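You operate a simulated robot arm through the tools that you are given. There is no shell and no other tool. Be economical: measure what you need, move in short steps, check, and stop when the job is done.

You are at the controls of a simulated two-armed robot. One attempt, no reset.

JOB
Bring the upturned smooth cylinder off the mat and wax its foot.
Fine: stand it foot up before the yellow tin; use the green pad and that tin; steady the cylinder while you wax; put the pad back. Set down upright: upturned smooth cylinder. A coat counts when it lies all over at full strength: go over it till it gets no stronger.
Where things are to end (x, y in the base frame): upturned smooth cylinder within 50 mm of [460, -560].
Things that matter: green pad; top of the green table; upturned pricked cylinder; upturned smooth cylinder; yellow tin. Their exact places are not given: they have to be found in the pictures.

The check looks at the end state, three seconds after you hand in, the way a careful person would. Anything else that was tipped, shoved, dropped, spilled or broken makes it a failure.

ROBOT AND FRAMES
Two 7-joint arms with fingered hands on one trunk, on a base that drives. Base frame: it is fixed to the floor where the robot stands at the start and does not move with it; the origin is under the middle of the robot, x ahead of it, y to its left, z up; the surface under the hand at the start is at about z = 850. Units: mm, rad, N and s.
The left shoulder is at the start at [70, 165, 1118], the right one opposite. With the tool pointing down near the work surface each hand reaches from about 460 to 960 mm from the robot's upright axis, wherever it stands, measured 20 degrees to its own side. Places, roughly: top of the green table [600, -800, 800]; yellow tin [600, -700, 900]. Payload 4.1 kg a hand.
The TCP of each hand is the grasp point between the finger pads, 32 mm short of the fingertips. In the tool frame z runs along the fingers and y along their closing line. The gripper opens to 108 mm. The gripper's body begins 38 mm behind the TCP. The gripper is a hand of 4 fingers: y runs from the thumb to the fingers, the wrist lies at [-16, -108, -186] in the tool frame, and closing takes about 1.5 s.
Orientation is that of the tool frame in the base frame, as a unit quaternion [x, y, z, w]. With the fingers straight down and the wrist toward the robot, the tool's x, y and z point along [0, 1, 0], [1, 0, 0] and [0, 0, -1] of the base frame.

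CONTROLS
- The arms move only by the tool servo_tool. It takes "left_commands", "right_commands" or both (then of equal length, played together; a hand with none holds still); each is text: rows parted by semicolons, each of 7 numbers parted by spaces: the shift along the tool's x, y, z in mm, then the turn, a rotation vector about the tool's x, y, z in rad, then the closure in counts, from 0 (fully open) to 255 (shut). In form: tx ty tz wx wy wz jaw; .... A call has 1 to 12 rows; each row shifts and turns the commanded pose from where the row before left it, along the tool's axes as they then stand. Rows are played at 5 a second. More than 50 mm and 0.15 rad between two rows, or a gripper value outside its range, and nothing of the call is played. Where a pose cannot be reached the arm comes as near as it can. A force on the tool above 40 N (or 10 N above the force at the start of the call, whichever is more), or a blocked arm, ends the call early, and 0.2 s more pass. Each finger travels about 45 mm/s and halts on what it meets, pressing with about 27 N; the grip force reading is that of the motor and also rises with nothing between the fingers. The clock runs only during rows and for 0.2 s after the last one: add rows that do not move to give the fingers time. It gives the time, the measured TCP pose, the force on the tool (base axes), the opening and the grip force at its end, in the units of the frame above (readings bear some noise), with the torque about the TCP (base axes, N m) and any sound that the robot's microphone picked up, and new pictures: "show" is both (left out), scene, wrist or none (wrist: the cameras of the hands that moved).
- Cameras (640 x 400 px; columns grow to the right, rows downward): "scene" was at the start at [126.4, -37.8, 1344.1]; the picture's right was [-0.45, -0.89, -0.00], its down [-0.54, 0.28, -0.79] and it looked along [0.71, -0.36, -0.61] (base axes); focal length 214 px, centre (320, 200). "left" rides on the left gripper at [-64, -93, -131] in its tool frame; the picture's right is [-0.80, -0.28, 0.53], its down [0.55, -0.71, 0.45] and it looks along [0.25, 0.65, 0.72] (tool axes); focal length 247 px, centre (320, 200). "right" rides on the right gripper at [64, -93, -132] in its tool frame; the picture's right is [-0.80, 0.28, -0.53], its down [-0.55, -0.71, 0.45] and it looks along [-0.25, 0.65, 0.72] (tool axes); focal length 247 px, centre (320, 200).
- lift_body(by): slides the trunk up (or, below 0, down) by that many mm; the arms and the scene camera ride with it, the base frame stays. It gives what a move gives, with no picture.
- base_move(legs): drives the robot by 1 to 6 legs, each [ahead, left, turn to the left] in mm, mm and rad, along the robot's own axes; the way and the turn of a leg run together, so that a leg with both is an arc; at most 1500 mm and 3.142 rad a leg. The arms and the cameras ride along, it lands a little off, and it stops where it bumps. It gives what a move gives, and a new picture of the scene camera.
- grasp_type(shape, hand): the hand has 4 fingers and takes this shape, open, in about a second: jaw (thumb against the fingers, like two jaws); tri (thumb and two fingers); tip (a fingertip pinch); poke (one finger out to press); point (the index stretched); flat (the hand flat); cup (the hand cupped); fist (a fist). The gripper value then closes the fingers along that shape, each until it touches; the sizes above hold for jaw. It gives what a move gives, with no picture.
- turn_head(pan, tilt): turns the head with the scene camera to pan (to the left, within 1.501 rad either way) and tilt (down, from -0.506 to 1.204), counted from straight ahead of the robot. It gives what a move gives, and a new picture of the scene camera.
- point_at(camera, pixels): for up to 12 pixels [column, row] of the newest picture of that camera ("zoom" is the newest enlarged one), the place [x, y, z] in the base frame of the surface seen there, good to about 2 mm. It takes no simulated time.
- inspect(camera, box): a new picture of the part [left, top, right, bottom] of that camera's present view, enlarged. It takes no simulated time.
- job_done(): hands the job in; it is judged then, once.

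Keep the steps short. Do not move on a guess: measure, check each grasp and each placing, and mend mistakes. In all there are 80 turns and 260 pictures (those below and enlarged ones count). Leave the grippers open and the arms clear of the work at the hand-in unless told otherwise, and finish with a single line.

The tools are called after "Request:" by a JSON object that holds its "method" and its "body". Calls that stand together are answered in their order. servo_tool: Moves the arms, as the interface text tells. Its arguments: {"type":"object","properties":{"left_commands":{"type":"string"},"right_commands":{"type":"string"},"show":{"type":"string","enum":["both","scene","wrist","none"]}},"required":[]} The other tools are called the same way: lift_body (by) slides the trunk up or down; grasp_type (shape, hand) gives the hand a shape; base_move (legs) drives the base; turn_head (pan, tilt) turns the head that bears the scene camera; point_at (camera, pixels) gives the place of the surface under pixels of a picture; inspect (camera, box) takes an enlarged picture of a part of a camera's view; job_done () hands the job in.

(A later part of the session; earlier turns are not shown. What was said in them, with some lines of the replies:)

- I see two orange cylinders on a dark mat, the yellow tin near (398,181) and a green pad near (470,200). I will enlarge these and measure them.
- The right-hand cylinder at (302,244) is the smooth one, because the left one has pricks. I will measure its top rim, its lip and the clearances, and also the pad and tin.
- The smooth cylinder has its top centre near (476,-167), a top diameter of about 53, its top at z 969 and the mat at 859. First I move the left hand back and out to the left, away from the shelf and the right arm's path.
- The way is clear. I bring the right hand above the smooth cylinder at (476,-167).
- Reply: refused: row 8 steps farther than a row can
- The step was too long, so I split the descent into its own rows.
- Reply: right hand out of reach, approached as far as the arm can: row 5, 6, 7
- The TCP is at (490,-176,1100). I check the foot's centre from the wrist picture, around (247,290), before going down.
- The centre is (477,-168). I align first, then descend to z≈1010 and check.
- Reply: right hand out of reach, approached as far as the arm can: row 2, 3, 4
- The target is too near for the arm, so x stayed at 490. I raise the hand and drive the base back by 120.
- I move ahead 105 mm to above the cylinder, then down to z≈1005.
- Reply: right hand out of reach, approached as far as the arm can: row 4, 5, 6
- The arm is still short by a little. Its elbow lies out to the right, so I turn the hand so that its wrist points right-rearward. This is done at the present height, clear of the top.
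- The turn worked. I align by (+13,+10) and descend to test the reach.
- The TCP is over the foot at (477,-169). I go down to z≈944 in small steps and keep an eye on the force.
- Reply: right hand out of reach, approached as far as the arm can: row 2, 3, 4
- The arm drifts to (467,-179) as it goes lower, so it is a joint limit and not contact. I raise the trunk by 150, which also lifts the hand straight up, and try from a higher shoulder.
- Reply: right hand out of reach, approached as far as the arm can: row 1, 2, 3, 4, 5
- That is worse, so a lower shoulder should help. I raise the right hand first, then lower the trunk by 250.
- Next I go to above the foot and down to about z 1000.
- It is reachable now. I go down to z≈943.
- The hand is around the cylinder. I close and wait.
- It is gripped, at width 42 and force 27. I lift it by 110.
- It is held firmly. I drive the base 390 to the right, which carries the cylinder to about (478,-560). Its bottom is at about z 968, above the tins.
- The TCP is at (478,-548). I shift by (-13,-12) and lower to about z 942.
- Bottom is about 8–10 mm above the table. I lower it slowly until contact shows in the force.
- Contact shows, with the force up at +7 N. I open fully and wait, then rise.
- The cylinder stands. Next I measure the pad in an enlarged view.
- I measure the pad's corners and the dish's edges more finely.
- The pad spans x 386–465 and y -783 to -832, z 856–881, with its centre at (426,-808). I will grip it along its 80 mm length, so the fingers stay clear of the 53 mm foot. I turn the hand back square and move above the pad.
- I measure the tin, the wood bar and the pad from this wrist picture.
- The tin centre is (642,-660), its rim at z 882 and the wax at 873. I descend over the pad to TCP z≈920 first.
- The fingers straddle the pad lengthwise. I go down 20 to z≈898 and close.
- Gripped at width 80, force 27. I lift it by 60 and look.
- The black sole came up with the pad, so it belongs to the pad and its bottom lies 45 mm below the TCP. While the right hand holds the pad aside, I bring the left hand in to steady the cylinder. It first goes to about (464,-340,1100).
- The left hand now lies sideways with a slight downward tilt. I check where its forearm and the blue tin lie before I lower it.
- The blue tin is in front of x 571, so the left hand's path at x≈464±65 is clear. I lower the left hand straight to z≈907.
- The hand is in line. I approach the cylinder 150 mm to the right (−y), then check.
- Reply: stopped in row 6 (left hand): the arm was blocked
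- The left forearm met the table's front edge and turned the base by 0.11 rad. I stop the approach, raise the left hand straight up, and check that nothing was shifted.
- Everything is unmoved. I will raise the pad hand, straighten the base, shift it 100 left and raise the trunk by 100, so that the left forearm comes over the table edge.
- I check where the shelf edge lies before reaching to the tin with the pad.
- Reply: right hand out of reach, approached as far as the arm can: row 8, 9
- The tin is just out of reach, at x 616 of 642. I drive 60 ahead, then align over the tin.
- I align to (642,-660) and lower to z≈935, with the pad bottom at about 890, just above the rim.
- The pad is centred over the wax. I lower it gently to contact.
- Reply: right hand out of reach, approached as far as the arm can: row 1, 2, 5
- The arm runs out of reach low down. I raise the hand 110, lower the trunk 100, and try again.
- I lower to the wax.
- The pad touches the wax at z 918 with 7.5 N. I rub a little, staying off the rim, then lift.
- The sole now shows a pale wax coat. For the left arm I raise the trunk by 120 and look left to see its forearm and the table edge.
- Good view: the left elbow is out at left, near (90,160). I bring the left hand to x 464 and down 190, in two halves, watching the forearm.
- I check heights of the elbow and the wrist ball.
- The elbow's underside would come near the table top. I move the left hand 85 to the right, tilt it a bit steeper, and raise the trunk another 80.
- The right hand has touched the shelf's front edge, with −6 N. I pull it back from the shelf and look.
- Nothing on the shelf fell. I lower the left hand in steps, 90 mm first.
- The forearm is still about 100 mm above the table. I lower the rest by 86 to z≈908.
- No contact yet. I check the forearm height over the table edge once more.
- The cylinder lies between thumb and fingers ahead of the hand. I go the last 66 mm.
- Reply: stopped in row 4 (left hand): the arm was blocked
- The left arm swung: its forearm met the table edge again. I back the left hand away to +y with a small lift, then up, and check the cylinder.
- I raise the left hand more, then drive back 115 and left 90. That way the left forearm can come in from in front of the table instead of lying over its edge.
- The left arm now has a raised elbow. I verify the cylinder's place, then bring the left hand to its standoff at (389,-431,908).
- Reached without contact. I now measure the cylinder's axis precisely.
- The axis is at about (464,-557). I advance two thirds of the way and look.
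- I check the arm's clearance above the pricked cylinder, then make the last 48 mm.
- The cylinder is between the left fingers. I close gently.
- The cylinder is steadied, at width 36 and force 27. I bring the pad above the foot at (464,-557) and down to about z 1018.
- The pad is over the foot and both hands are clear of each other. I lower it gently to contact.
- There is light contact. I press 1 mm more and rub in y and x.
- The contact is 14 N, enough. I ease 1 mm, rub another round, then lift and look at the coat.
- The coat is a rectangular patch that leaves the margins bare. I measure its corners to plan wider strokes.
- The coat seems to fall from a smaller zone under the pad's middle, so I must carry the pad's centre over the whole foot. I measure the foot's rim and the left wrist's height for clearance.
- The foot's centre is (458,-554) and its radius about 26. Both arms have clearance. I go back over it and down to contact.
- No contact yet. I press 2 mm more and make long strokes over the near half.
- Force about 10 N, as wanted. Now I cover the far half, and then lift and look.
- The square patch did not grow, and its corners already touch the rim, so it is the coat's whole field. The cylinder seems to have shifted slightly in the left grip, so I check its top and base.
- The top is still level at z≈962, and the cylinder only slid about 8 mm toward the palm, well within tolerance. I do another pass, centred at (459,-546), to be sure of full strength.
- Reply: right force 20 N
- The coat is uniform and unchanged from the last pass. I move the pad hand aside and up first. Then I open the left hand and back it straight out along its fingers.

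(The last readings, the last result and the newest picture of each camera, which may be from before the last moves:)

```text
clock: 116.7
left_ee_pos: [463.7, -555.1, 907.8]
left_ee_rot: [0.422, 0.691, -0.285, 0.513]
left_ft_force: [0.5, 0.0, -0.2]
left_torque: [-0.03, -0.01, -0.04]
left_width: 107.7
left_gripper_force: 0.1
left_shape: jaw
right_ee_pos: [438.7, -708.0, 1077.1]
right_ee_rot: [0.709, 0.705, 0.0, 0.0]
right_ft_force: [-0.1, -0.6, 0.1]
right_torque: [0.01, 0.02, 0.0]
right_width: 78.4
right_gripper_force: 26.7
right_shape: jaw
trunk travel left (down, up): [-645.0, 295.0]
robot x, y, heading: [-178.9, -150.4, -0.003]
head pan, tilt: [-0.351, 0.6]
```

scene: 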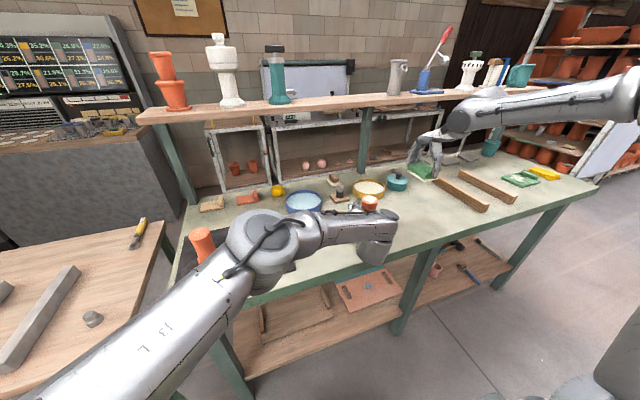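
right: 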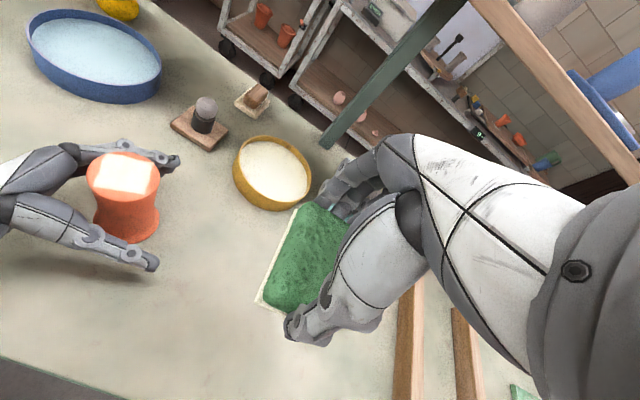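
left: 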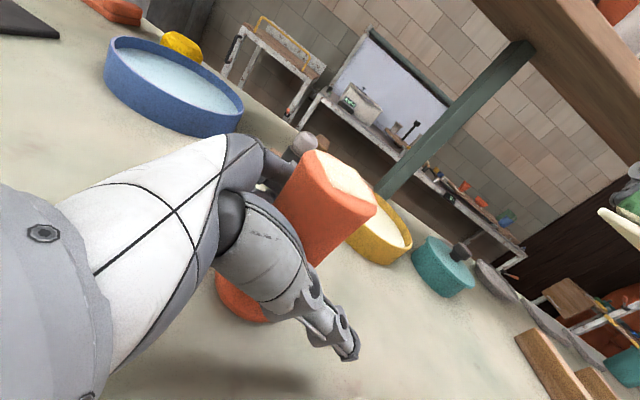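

The cylinder stands free. I retreat the left hand along its approach path and then up.

Request:
{"method": "servo_tool", "body": {"left_commands": "7.2 -1.1 -23.6 0 0 0 0;7.2 -1.1 -23.6 0 0 0 0;7.2 -1.1 -23.6 0 0 0 0;7.2 -1.1 -23.6 0 0 0 0;7.2 -1.1 -23.6 0 0 0 0;7.2 -1.1 -23.6 0 0 0 0;-38 1.5 -12.4 0 0 0 0;-38 1.5 -12.4 0 0 0 0;-38 1.5 -12.4 0 0 0 0;-38 1.5 -12.4 0 0 0 0;0 0 0 0 0 0 0", "show": "scene"}}

Request:
{"method": "inspect", "body": {"camera": "scene", "box": [345, 180, 395, 230]}}

Request:
{"method": "point_at", "body": {"camera": "zoom", "pixels": [[310, 155], [260, 150], [360, 160], [310, 125], [310, 190], [310, 250], [320, 370]]}}

```text
clock: 119.1
left_ee_pos: [385.6, -428.3, 1071.1]
left_ee_rot: [0.423, 0.691, -0.285, 0.512]
left_ft_force: [-0.7, 0.4, 0.7]
left_torque: [0.0, 0.01, -0.01]
left_width: 107.7
left_gripper_force: 0.0
left_shape: jaw
right_ee_pos: [437.2, -708.0, 1076.3]
right_ee_rot: [0.709, 0.705, 0.001, 0.0]
right_ft_force: [0.4, -0.1, -0.4]
right_torque: [0.03, -0.02, 0.0]
right_width: 78.4
right_gripper_force: 26.7
right_shape: jaw
trunk travel left (down, up): [-645.0, 295.0]
robot x, y, heading: [-176.6, -145.3, -0.001]
head pan, tilt: [-0.351, 0.6]
```

scene: 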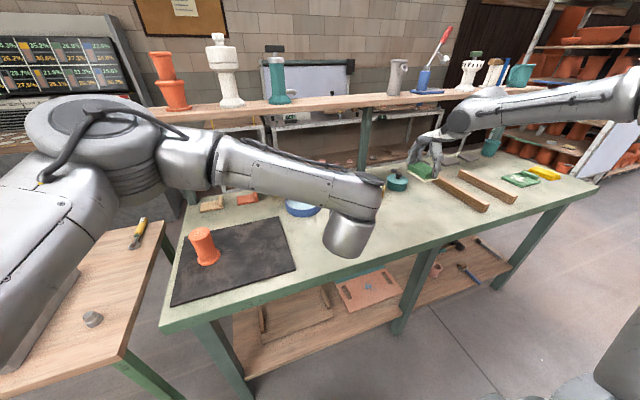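

```text
8.00 times, centred on (370, 205) of scene
```

zoom: 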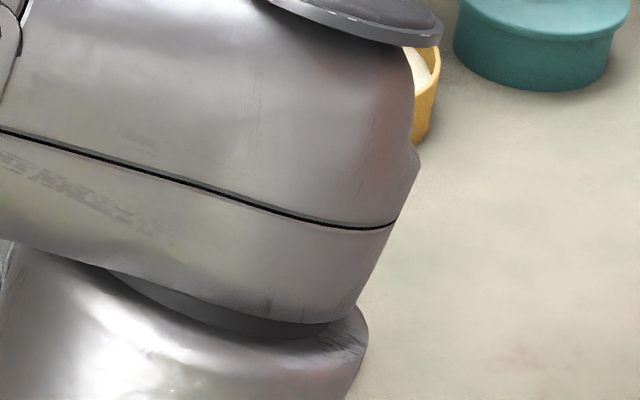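

```text
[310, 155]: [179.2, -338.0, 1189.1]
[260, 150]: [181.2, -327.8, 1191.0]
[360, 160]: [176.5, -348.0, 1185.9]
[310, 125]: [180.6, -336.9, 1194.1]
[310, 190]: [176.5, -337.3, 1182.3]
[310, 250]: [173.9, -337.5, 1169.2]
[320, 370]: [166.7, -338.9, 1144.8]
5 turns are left
```

I have five turns left, so I batch carefully. The left hand goes up, the base drives to (-117,-377) and the left hand pulls back. The right hand then moves over the pad's old place at (426,-809), the trunk goes down 120, and I look.

Request:
{"method": "servo_tool", "body": {"left_commands": "-45 1.8 -14.8 0 0 0 0;-45 1.8 -14.8 0 0 0 0;0 0 0 0 0 0 0", "show": "none"}}

Request:
{"method": "base_move", "body": {"legs": [[60, -230, 0]]}}

Request:
{"method": "servo_tool", "body": {"left_commands": "11.5 -1.8 -37.8 0 0 0 0;11.5 -1.8 -37.8 0 0 0 0;11.5 -1.8 -37.8 0 0 0 0;11.5 -1.8 -37.8 0 0 0 0;11.5 -1.8 -37.8 0 0 0 0;0 0 0 0 0 0 0", "right_commands": "25.8 -14.2 0 0 0 0 150;25.8 -14.2 0 0 0 0 150;25.8 -14.2 0 0 0 0 150;25.8 -14.2 0 0 0 0 150;25.8 -14.2 0 0 0 0 150;0 0 0 0 0 0 150", "show": "none"}}

Request:
{"method": "lift_body", "body": {"by": -120}}

Request:
{"method": "servo_tool", "body": {"right_commands": "0 0 0 0 0 0 150", "show": "both"}}

```text
clock: 119.9
left_ee_pos: [385.8, -429.3, 1166.7]
left_ee_rot: [0.423, 0.69, -0.285, 0.512]
left_ft_force: [-0.5, 0.3, 1.2]
left_torque: [0.02, 0.0, 0.02]
left_width: 107.6
left_gripper_force: 0.0
left_shape: jaw
right_ee_pos: [438.1, -708.7, 1076.6]
right_ee_rot: [0.709, 0.706, 0.0, 0.0]
right_ft_force: [-0.4, 0.7, 0.1]
right_torque: [0.02, 0.04, 0.03]
right_width: 78.1
right_gripper_force: 26.8
right_shape: jaw
trunk travel left (down, up): [-645.0, 295.0]
robot x, y, heading: [-177.9, -145.4, 0.0]
head pan, tilt: [-0.351, 0.6]
```

```text
clock: 121.7
left_ee_pos: [443.2, -657.6, 1165.9]
left_ee_rot: [0.423, 0.69, -0.287, 0.513]
left_ft_force: [0.4, -0.2, 0.2]
left_torque: [0.03, -0.02, 0.01]
left_width: 107.7
left_gripper_force: 0.0
left_shape: jaw
right_ee_pos: [495.3, -937.3, 1076.7]
right_ee_rot: [0.709, 0.705, 0.001, -0.001]
right_ft_force: [0.0, -0.6, -1.0]
right_torque: [0.02, 0.01, 0.01]
right_width: 78.3
right_gripper_force: 27.1
right_shape: jaw
trunk travel left (down, up): [-645.0, 295.0]
robot x, y, heading: [-118.7, -375.9, -0.005]
head pan, tilt: [-0.351, 0.6]
```

scene: 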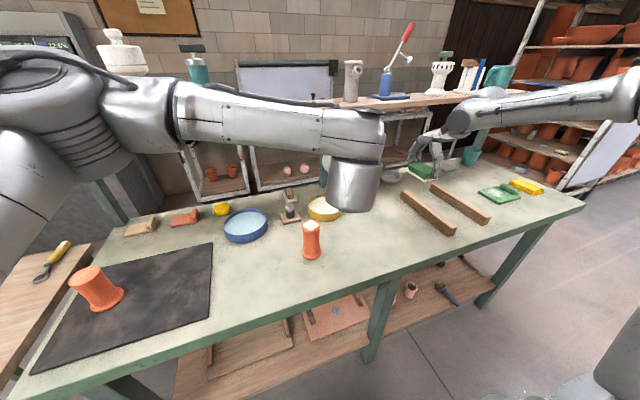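

```text
clock: 123.1
left_ee_pos: [340.2, -488.7, 1169.9]
left_ee_rot: [0.423, 0.69, -0.286, 0.513]
left_ft_force: [0.5, -0.7, -0.9]
left_torque: [0.01, 0.0, 0.0]
left_width: 107.6
left_gripper_force: 0.2
left_shape: jaw
right_ee_pos: [427.4, -810.0, 1073.3]
right_ee_rot: [0.71, 0.704, 0.001, 0.0]
right_ft_force: [-0.1, 0.5, -0.6]
right_torque: [0.02, 0.04, -0.06]
right_width: 78.3
right_gripper_force: 26.9
right_shape: jaw
trunk travel left (down, up): [-645.0, 295.0]
robot x, y, heading: [-115.1, -377.9, -0.004]
head pan, tilt: [-0.351, 0.6]
```

```text
clock: 124.6
left_ee_pos: [340.4, -488.2, 1052.6]
left_ee_rot: [0.423, 0.69, -0.286, 0.513]
left_ft_force: [0.1, -0.6, 0.2]
left_torque: [0.0, 0.02, 0.01]
left_width: 107.6
left_gripper_force: 0.0
left_shape: jaw
right_ee_pos: [426.5, -808.0, 955.4]
right_ee_rot: [0.71, 0.704, 0.002, 0.0]
right_ft_force: [-0.8, 0.3, 0.6]
right_torque: [0.04, -0.07, 0.02]
right_width: 78.4
right_gripper_force: 26.9
right_shape: jaw
trunk travel left (down, up): [-525.0, 415.0]
robot x, y, heading: [-118.0, -375.9, -0.01]
head pan, tilt: [-0.351, 0.6]
```

```text
clock: 125.0
left_ee_pos: [340.1, -488.2, 1051.7]
left_ee_rot: [0.424, 0.689, -0.286, 0.513]
left_ft_force: [0.1, -0.4, -1.1]
left_torque: [-0.03, 0.04, 0.03]
left_width: 107.6
left_gripper_force: 0.2
left_shape: jaw
right_ee_pos: [426.8, -808.6, 954.7]
right_ee_rot: [0.709, 0.705, 0.001, 0.0]
right_ft_force: [-0.5, -0.6, -0.9]
right_torque: [-0.01, 0.01, 0.02]
right_width: 78.4
right_gripper_force: 27.0
right_shape: jaw
trunk travel left (down, up): [-525.0, 415.0]
robot x, y, heading: [-119.5, -379.0, -0.002]
head pan, tilt: [-0.351, 0.6]
4 turns are left
```

scene: 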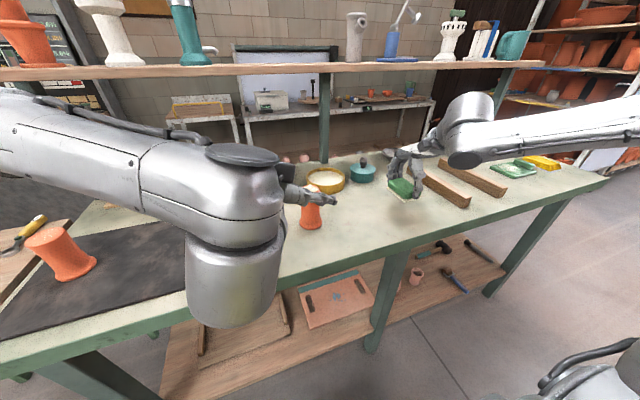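
right: 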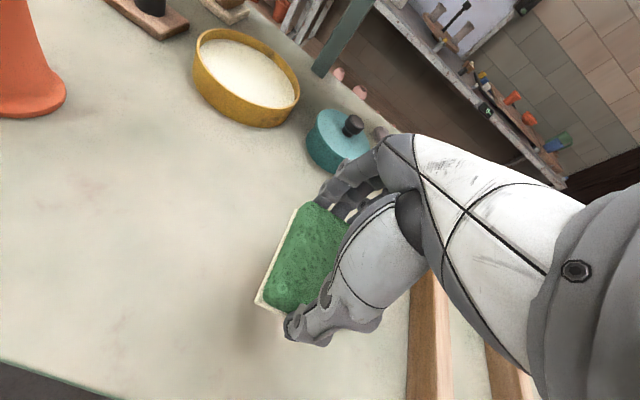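

The pad is right over its old place. I lower it to the table gently.

Request:
{"method": "servo_tool", "body": {"right_commands": "0 0 25 0 0 0 150;0 0 20 0 0 0 150;0 0 9 0 0 0 150;0 0 2 0 0 0 150;0 0 1 0 0 0 150;0 0 1 0 0 0 150;0 0 1 0 0 0 150;0 0 0 0 0 0 150", "show": "wrist"}}

```text
clock: 126.8
left_ee_pos: [340.7, -487.7, 1051.7]
left_ee_rot: [0.424, 0.689, -0.286, 0.513]
left_ft_force: [0.2, 0.2, 0.1]
left_torque: [0.03, -0.01, 0.0]
left_width: 107.7
left_gripper_force: 0.1
left_shape: jaw
right_ee_pos: [427.4, -808.7, 896.9]
right_ee_rot: [0.71, 0.704, 0.0, 0.0]
right_ft_force: [-1.4, -0.6, -0.2]
right_torque: [-0.01, -0.01, 0.04]
right_width: 78.1
right_gripper_force: 27.0
right_shape: jaw
trunk travel left (down, up): [-525.0, 415.0]
robot x, y, heading: [-119.5, -375.7, -0.006]
head pan, tilt: [-0.351, 0.6]
3 turns are left
```

right: 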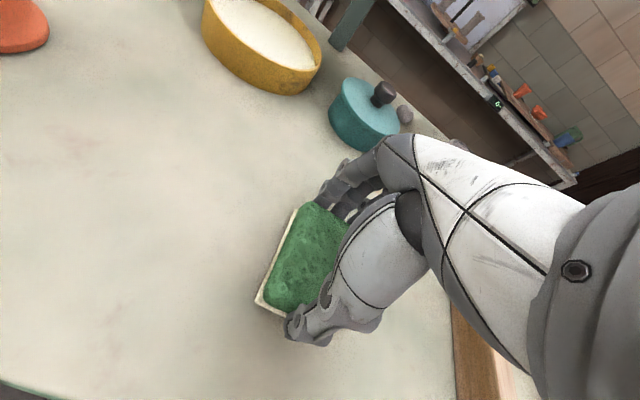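

It is about 2 mm above contact. I lower 2.5 mm more, release slowly, rise straight up, and pull the left arm aside for a clear view.

Request:
{"method": "servo_tool", "body": {"right_commands": "0 0 1 0 0 0 150;0 0 1 0 0 0 150;0 0 0.5 0 0 0 150;0 0 0 0 0 0 90;0 0 0 0 0 0 50;0 0 0 0 0 0 0;0 0 0 0 0 0 0;0 0 0 0 0 0 0;0 0 0 0 0 0 0;0 0 -15 0 0 0 0;0 0 -40 0 0 0 0;0 0 -40 0 0 0 0", "show": "none"}}

Request:
{"method": "servo_tool", "body": {"right_commands": "0 0 -40 0 0 0 0;0 0 -40 0 0 0 0;-20 -20 0 0 0 0 0;-30 -20 0 0 0 0 0;0 0 0 0 0 0 0", "left_commands": "10 16.8 -29 0 0 0 0;10 16.8 -29 0 0 0 0;10 16.8 -29 0 0 0 0;10 16.8 -29 0 0 0 0;0 0 0 0 0 0 0", "show": "both"}}

Request:
{"method": "inspect", "body": {"camera": "right", "box": [0, 0, 400, 400]}}

Request:
{"method": "turn_head", "body": {"pan": -0.6, "tilt": 0.6}}

```text
clock: 129.4
left_ee_pos: [339.9, -487.3, 1051.8]
left_ee_rot: [0.423, 0.69, -0.286, 0.513]
left_ft_force: [-0.1, 0.5, -0.8]
left_torque: [-0.02, 0.01, -0.02]
left_width: 107.7
left_gripper_force: 0.2
left_shape: jaw
right_ee_pos: [426.0, -807.0, 990.1]
right_ee_rot: [0.71, 0.704, 0.0, 0.0]
right_ft_force: [0.4, 0.7, 0.3]
right_torque: [-0.02, -0.02, 0.03]
right_width: 107.9
right_gripper_force: 0.1
right_shape: jaw
trunk travel left (down, up): [-525.0, 415.0]
robot x, y, heading: [-116.9, -378.8, -0.007]
head pan, tilt: [-0.351, 0.6]
```

```text
clock: 130.6
left_ee_pos: [358.3, -387.5, 1061.3]
left_ee_rot: [0.424, 0.69, -0.285, 0.513]
left_ft_force: [0.1, 0.5, 0.2]
left_torque: [-0.01, -0.01, 0.03]
left_width: 107.8
left_gripper_force: 0.0
left_shape: jaw
left hand out of reach, approached as far as the arm can: row 3, 4
right_ee_pos: [384.5, -857.3, 1069.3]
right_ee_rot: [0.71, 0.704, 0.001, 0.001]
right_ft_force: [-0.7, 0.6, 0.5]
right_torque: [-0.04, -0.01, 0.0]
right_width: 107.6
right_gripper_force: 0.1
right_shape: jaw
trunk travel left (down, up): [-525.0, 415.0]
robot x, y, heading: [-119.7, -376.6, -0.004]
head pan, tilt: [-0.351, 0.6]
```

scene: 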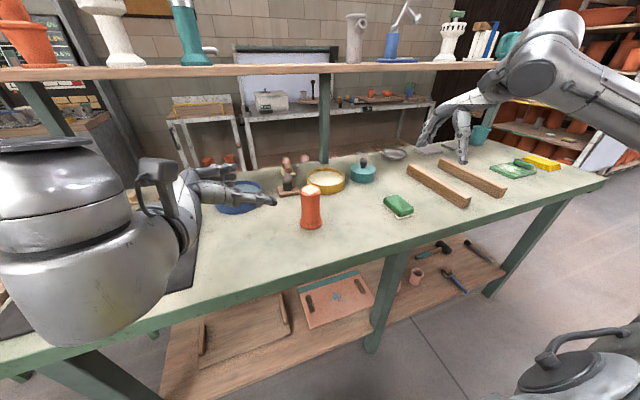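
right: 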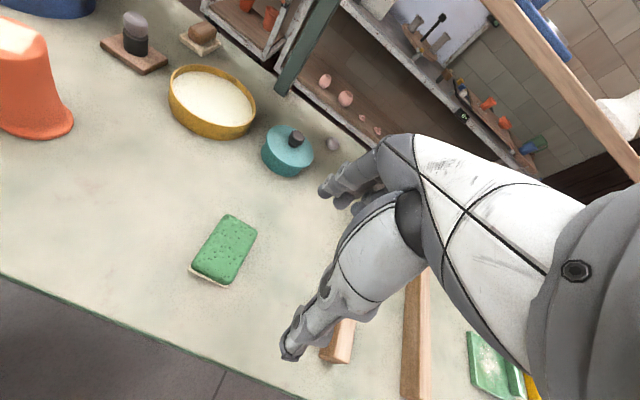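
left: 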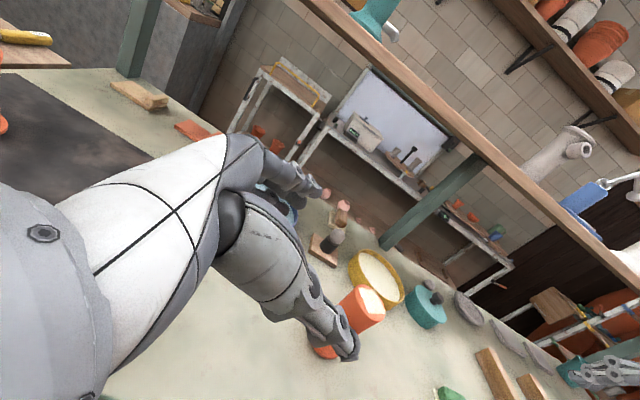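

```text
1.00 times, centred on (200, 200) of right (not enlarged: the box is as wide or as high as the picture)
```

zoom: 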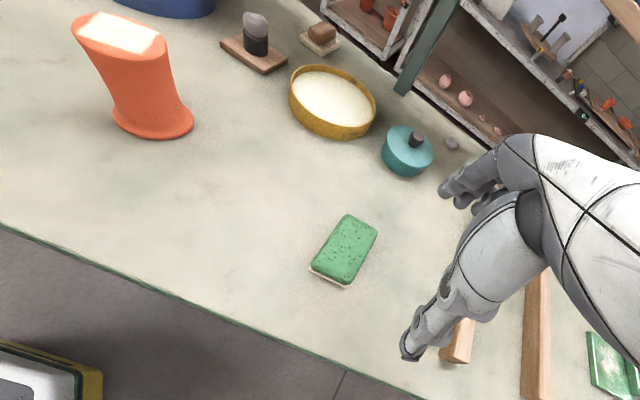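

```text
clock: 131.3
left_ee_pos: [359.4, -388.6, 1061.7]
left_ee_rot: [0.423, 0.691, -0.286, 0.511]
left_ft_force: [-0.1, 0.8, -0.3]
left_torque: [0.0, -0.01, 0.03]
left_width: 107.6
left_gripper_force: 0.0
left_shape: jaw
right_ee_pos: [386.7, -860.0, 1066.6]
right_ee_rot: [0.709, 0.705, 0.001, 0.0]
right_ft_force: [0.3, 0.3, 0.4]
right_torque: [-0.01, 0.01, 0.05]
right_width: 107.9
right_gripper_force: 0.0
right_shape: jaw
trunk travel left (down, up): [-525.0, 415.0]
robot x, y, heading: [-117.3, -378.6, -0.007]
head pan, tilt: [-0.6, 0.6]
2 turns are left
```

scene: 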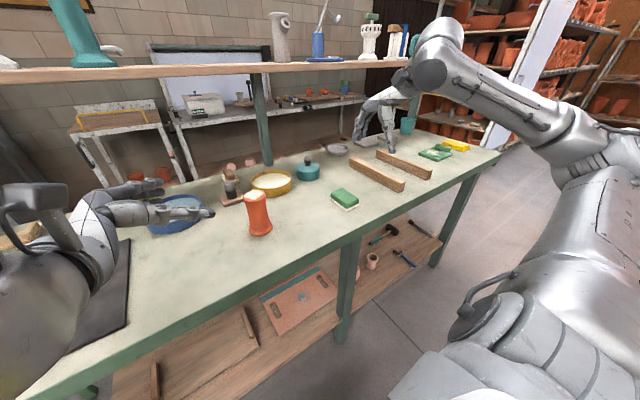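

The pad is back flat in its place and the cylinder stands. I use one turn to check the final position.

Request:
{"method": "point_at", "body": {"camera": "scene", "pixels": [[256, 195], [250, 195], [263, 195], [260, 232], [345, 196]]}}

Request:
{"method": "inspect", "body": {"camera": "scene", "box": [230, 175, 290, 245]}}

```text
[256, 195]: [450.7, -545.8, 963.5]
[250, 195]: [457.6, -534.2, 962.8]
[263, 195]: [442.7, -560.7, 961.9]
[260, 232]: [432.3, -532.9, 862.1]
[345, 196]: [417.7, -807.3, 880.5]
```

```text
5.71 times, centred on (260, 210) of scene
1 turns are left
```

zoom: 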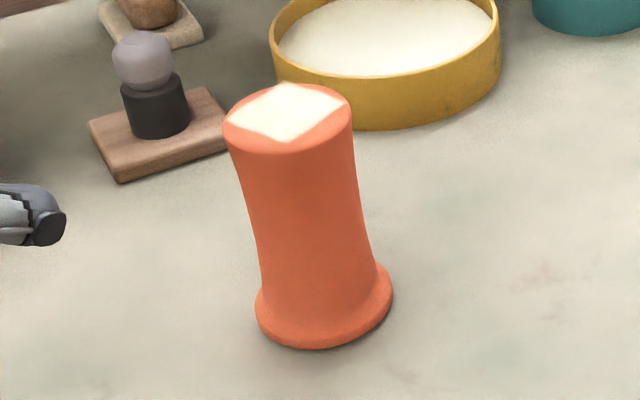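

The cylinder stands upright, foot up and coated, about 20 mm from its mark. The pad is back, both grippers are open and both arms are clear, so I hand in.

Request:
{"method": "job_done", "body": {}}

```text
The job is handed in.
```

The smooth cylinder stands foot up at about (455, -545), roughly 16 mm from its mark, with its foot waxed in an even square whose corners reach the rim (a third pass made it no stronger, the edges outside it stayed bare), and the green pad is back in its place.
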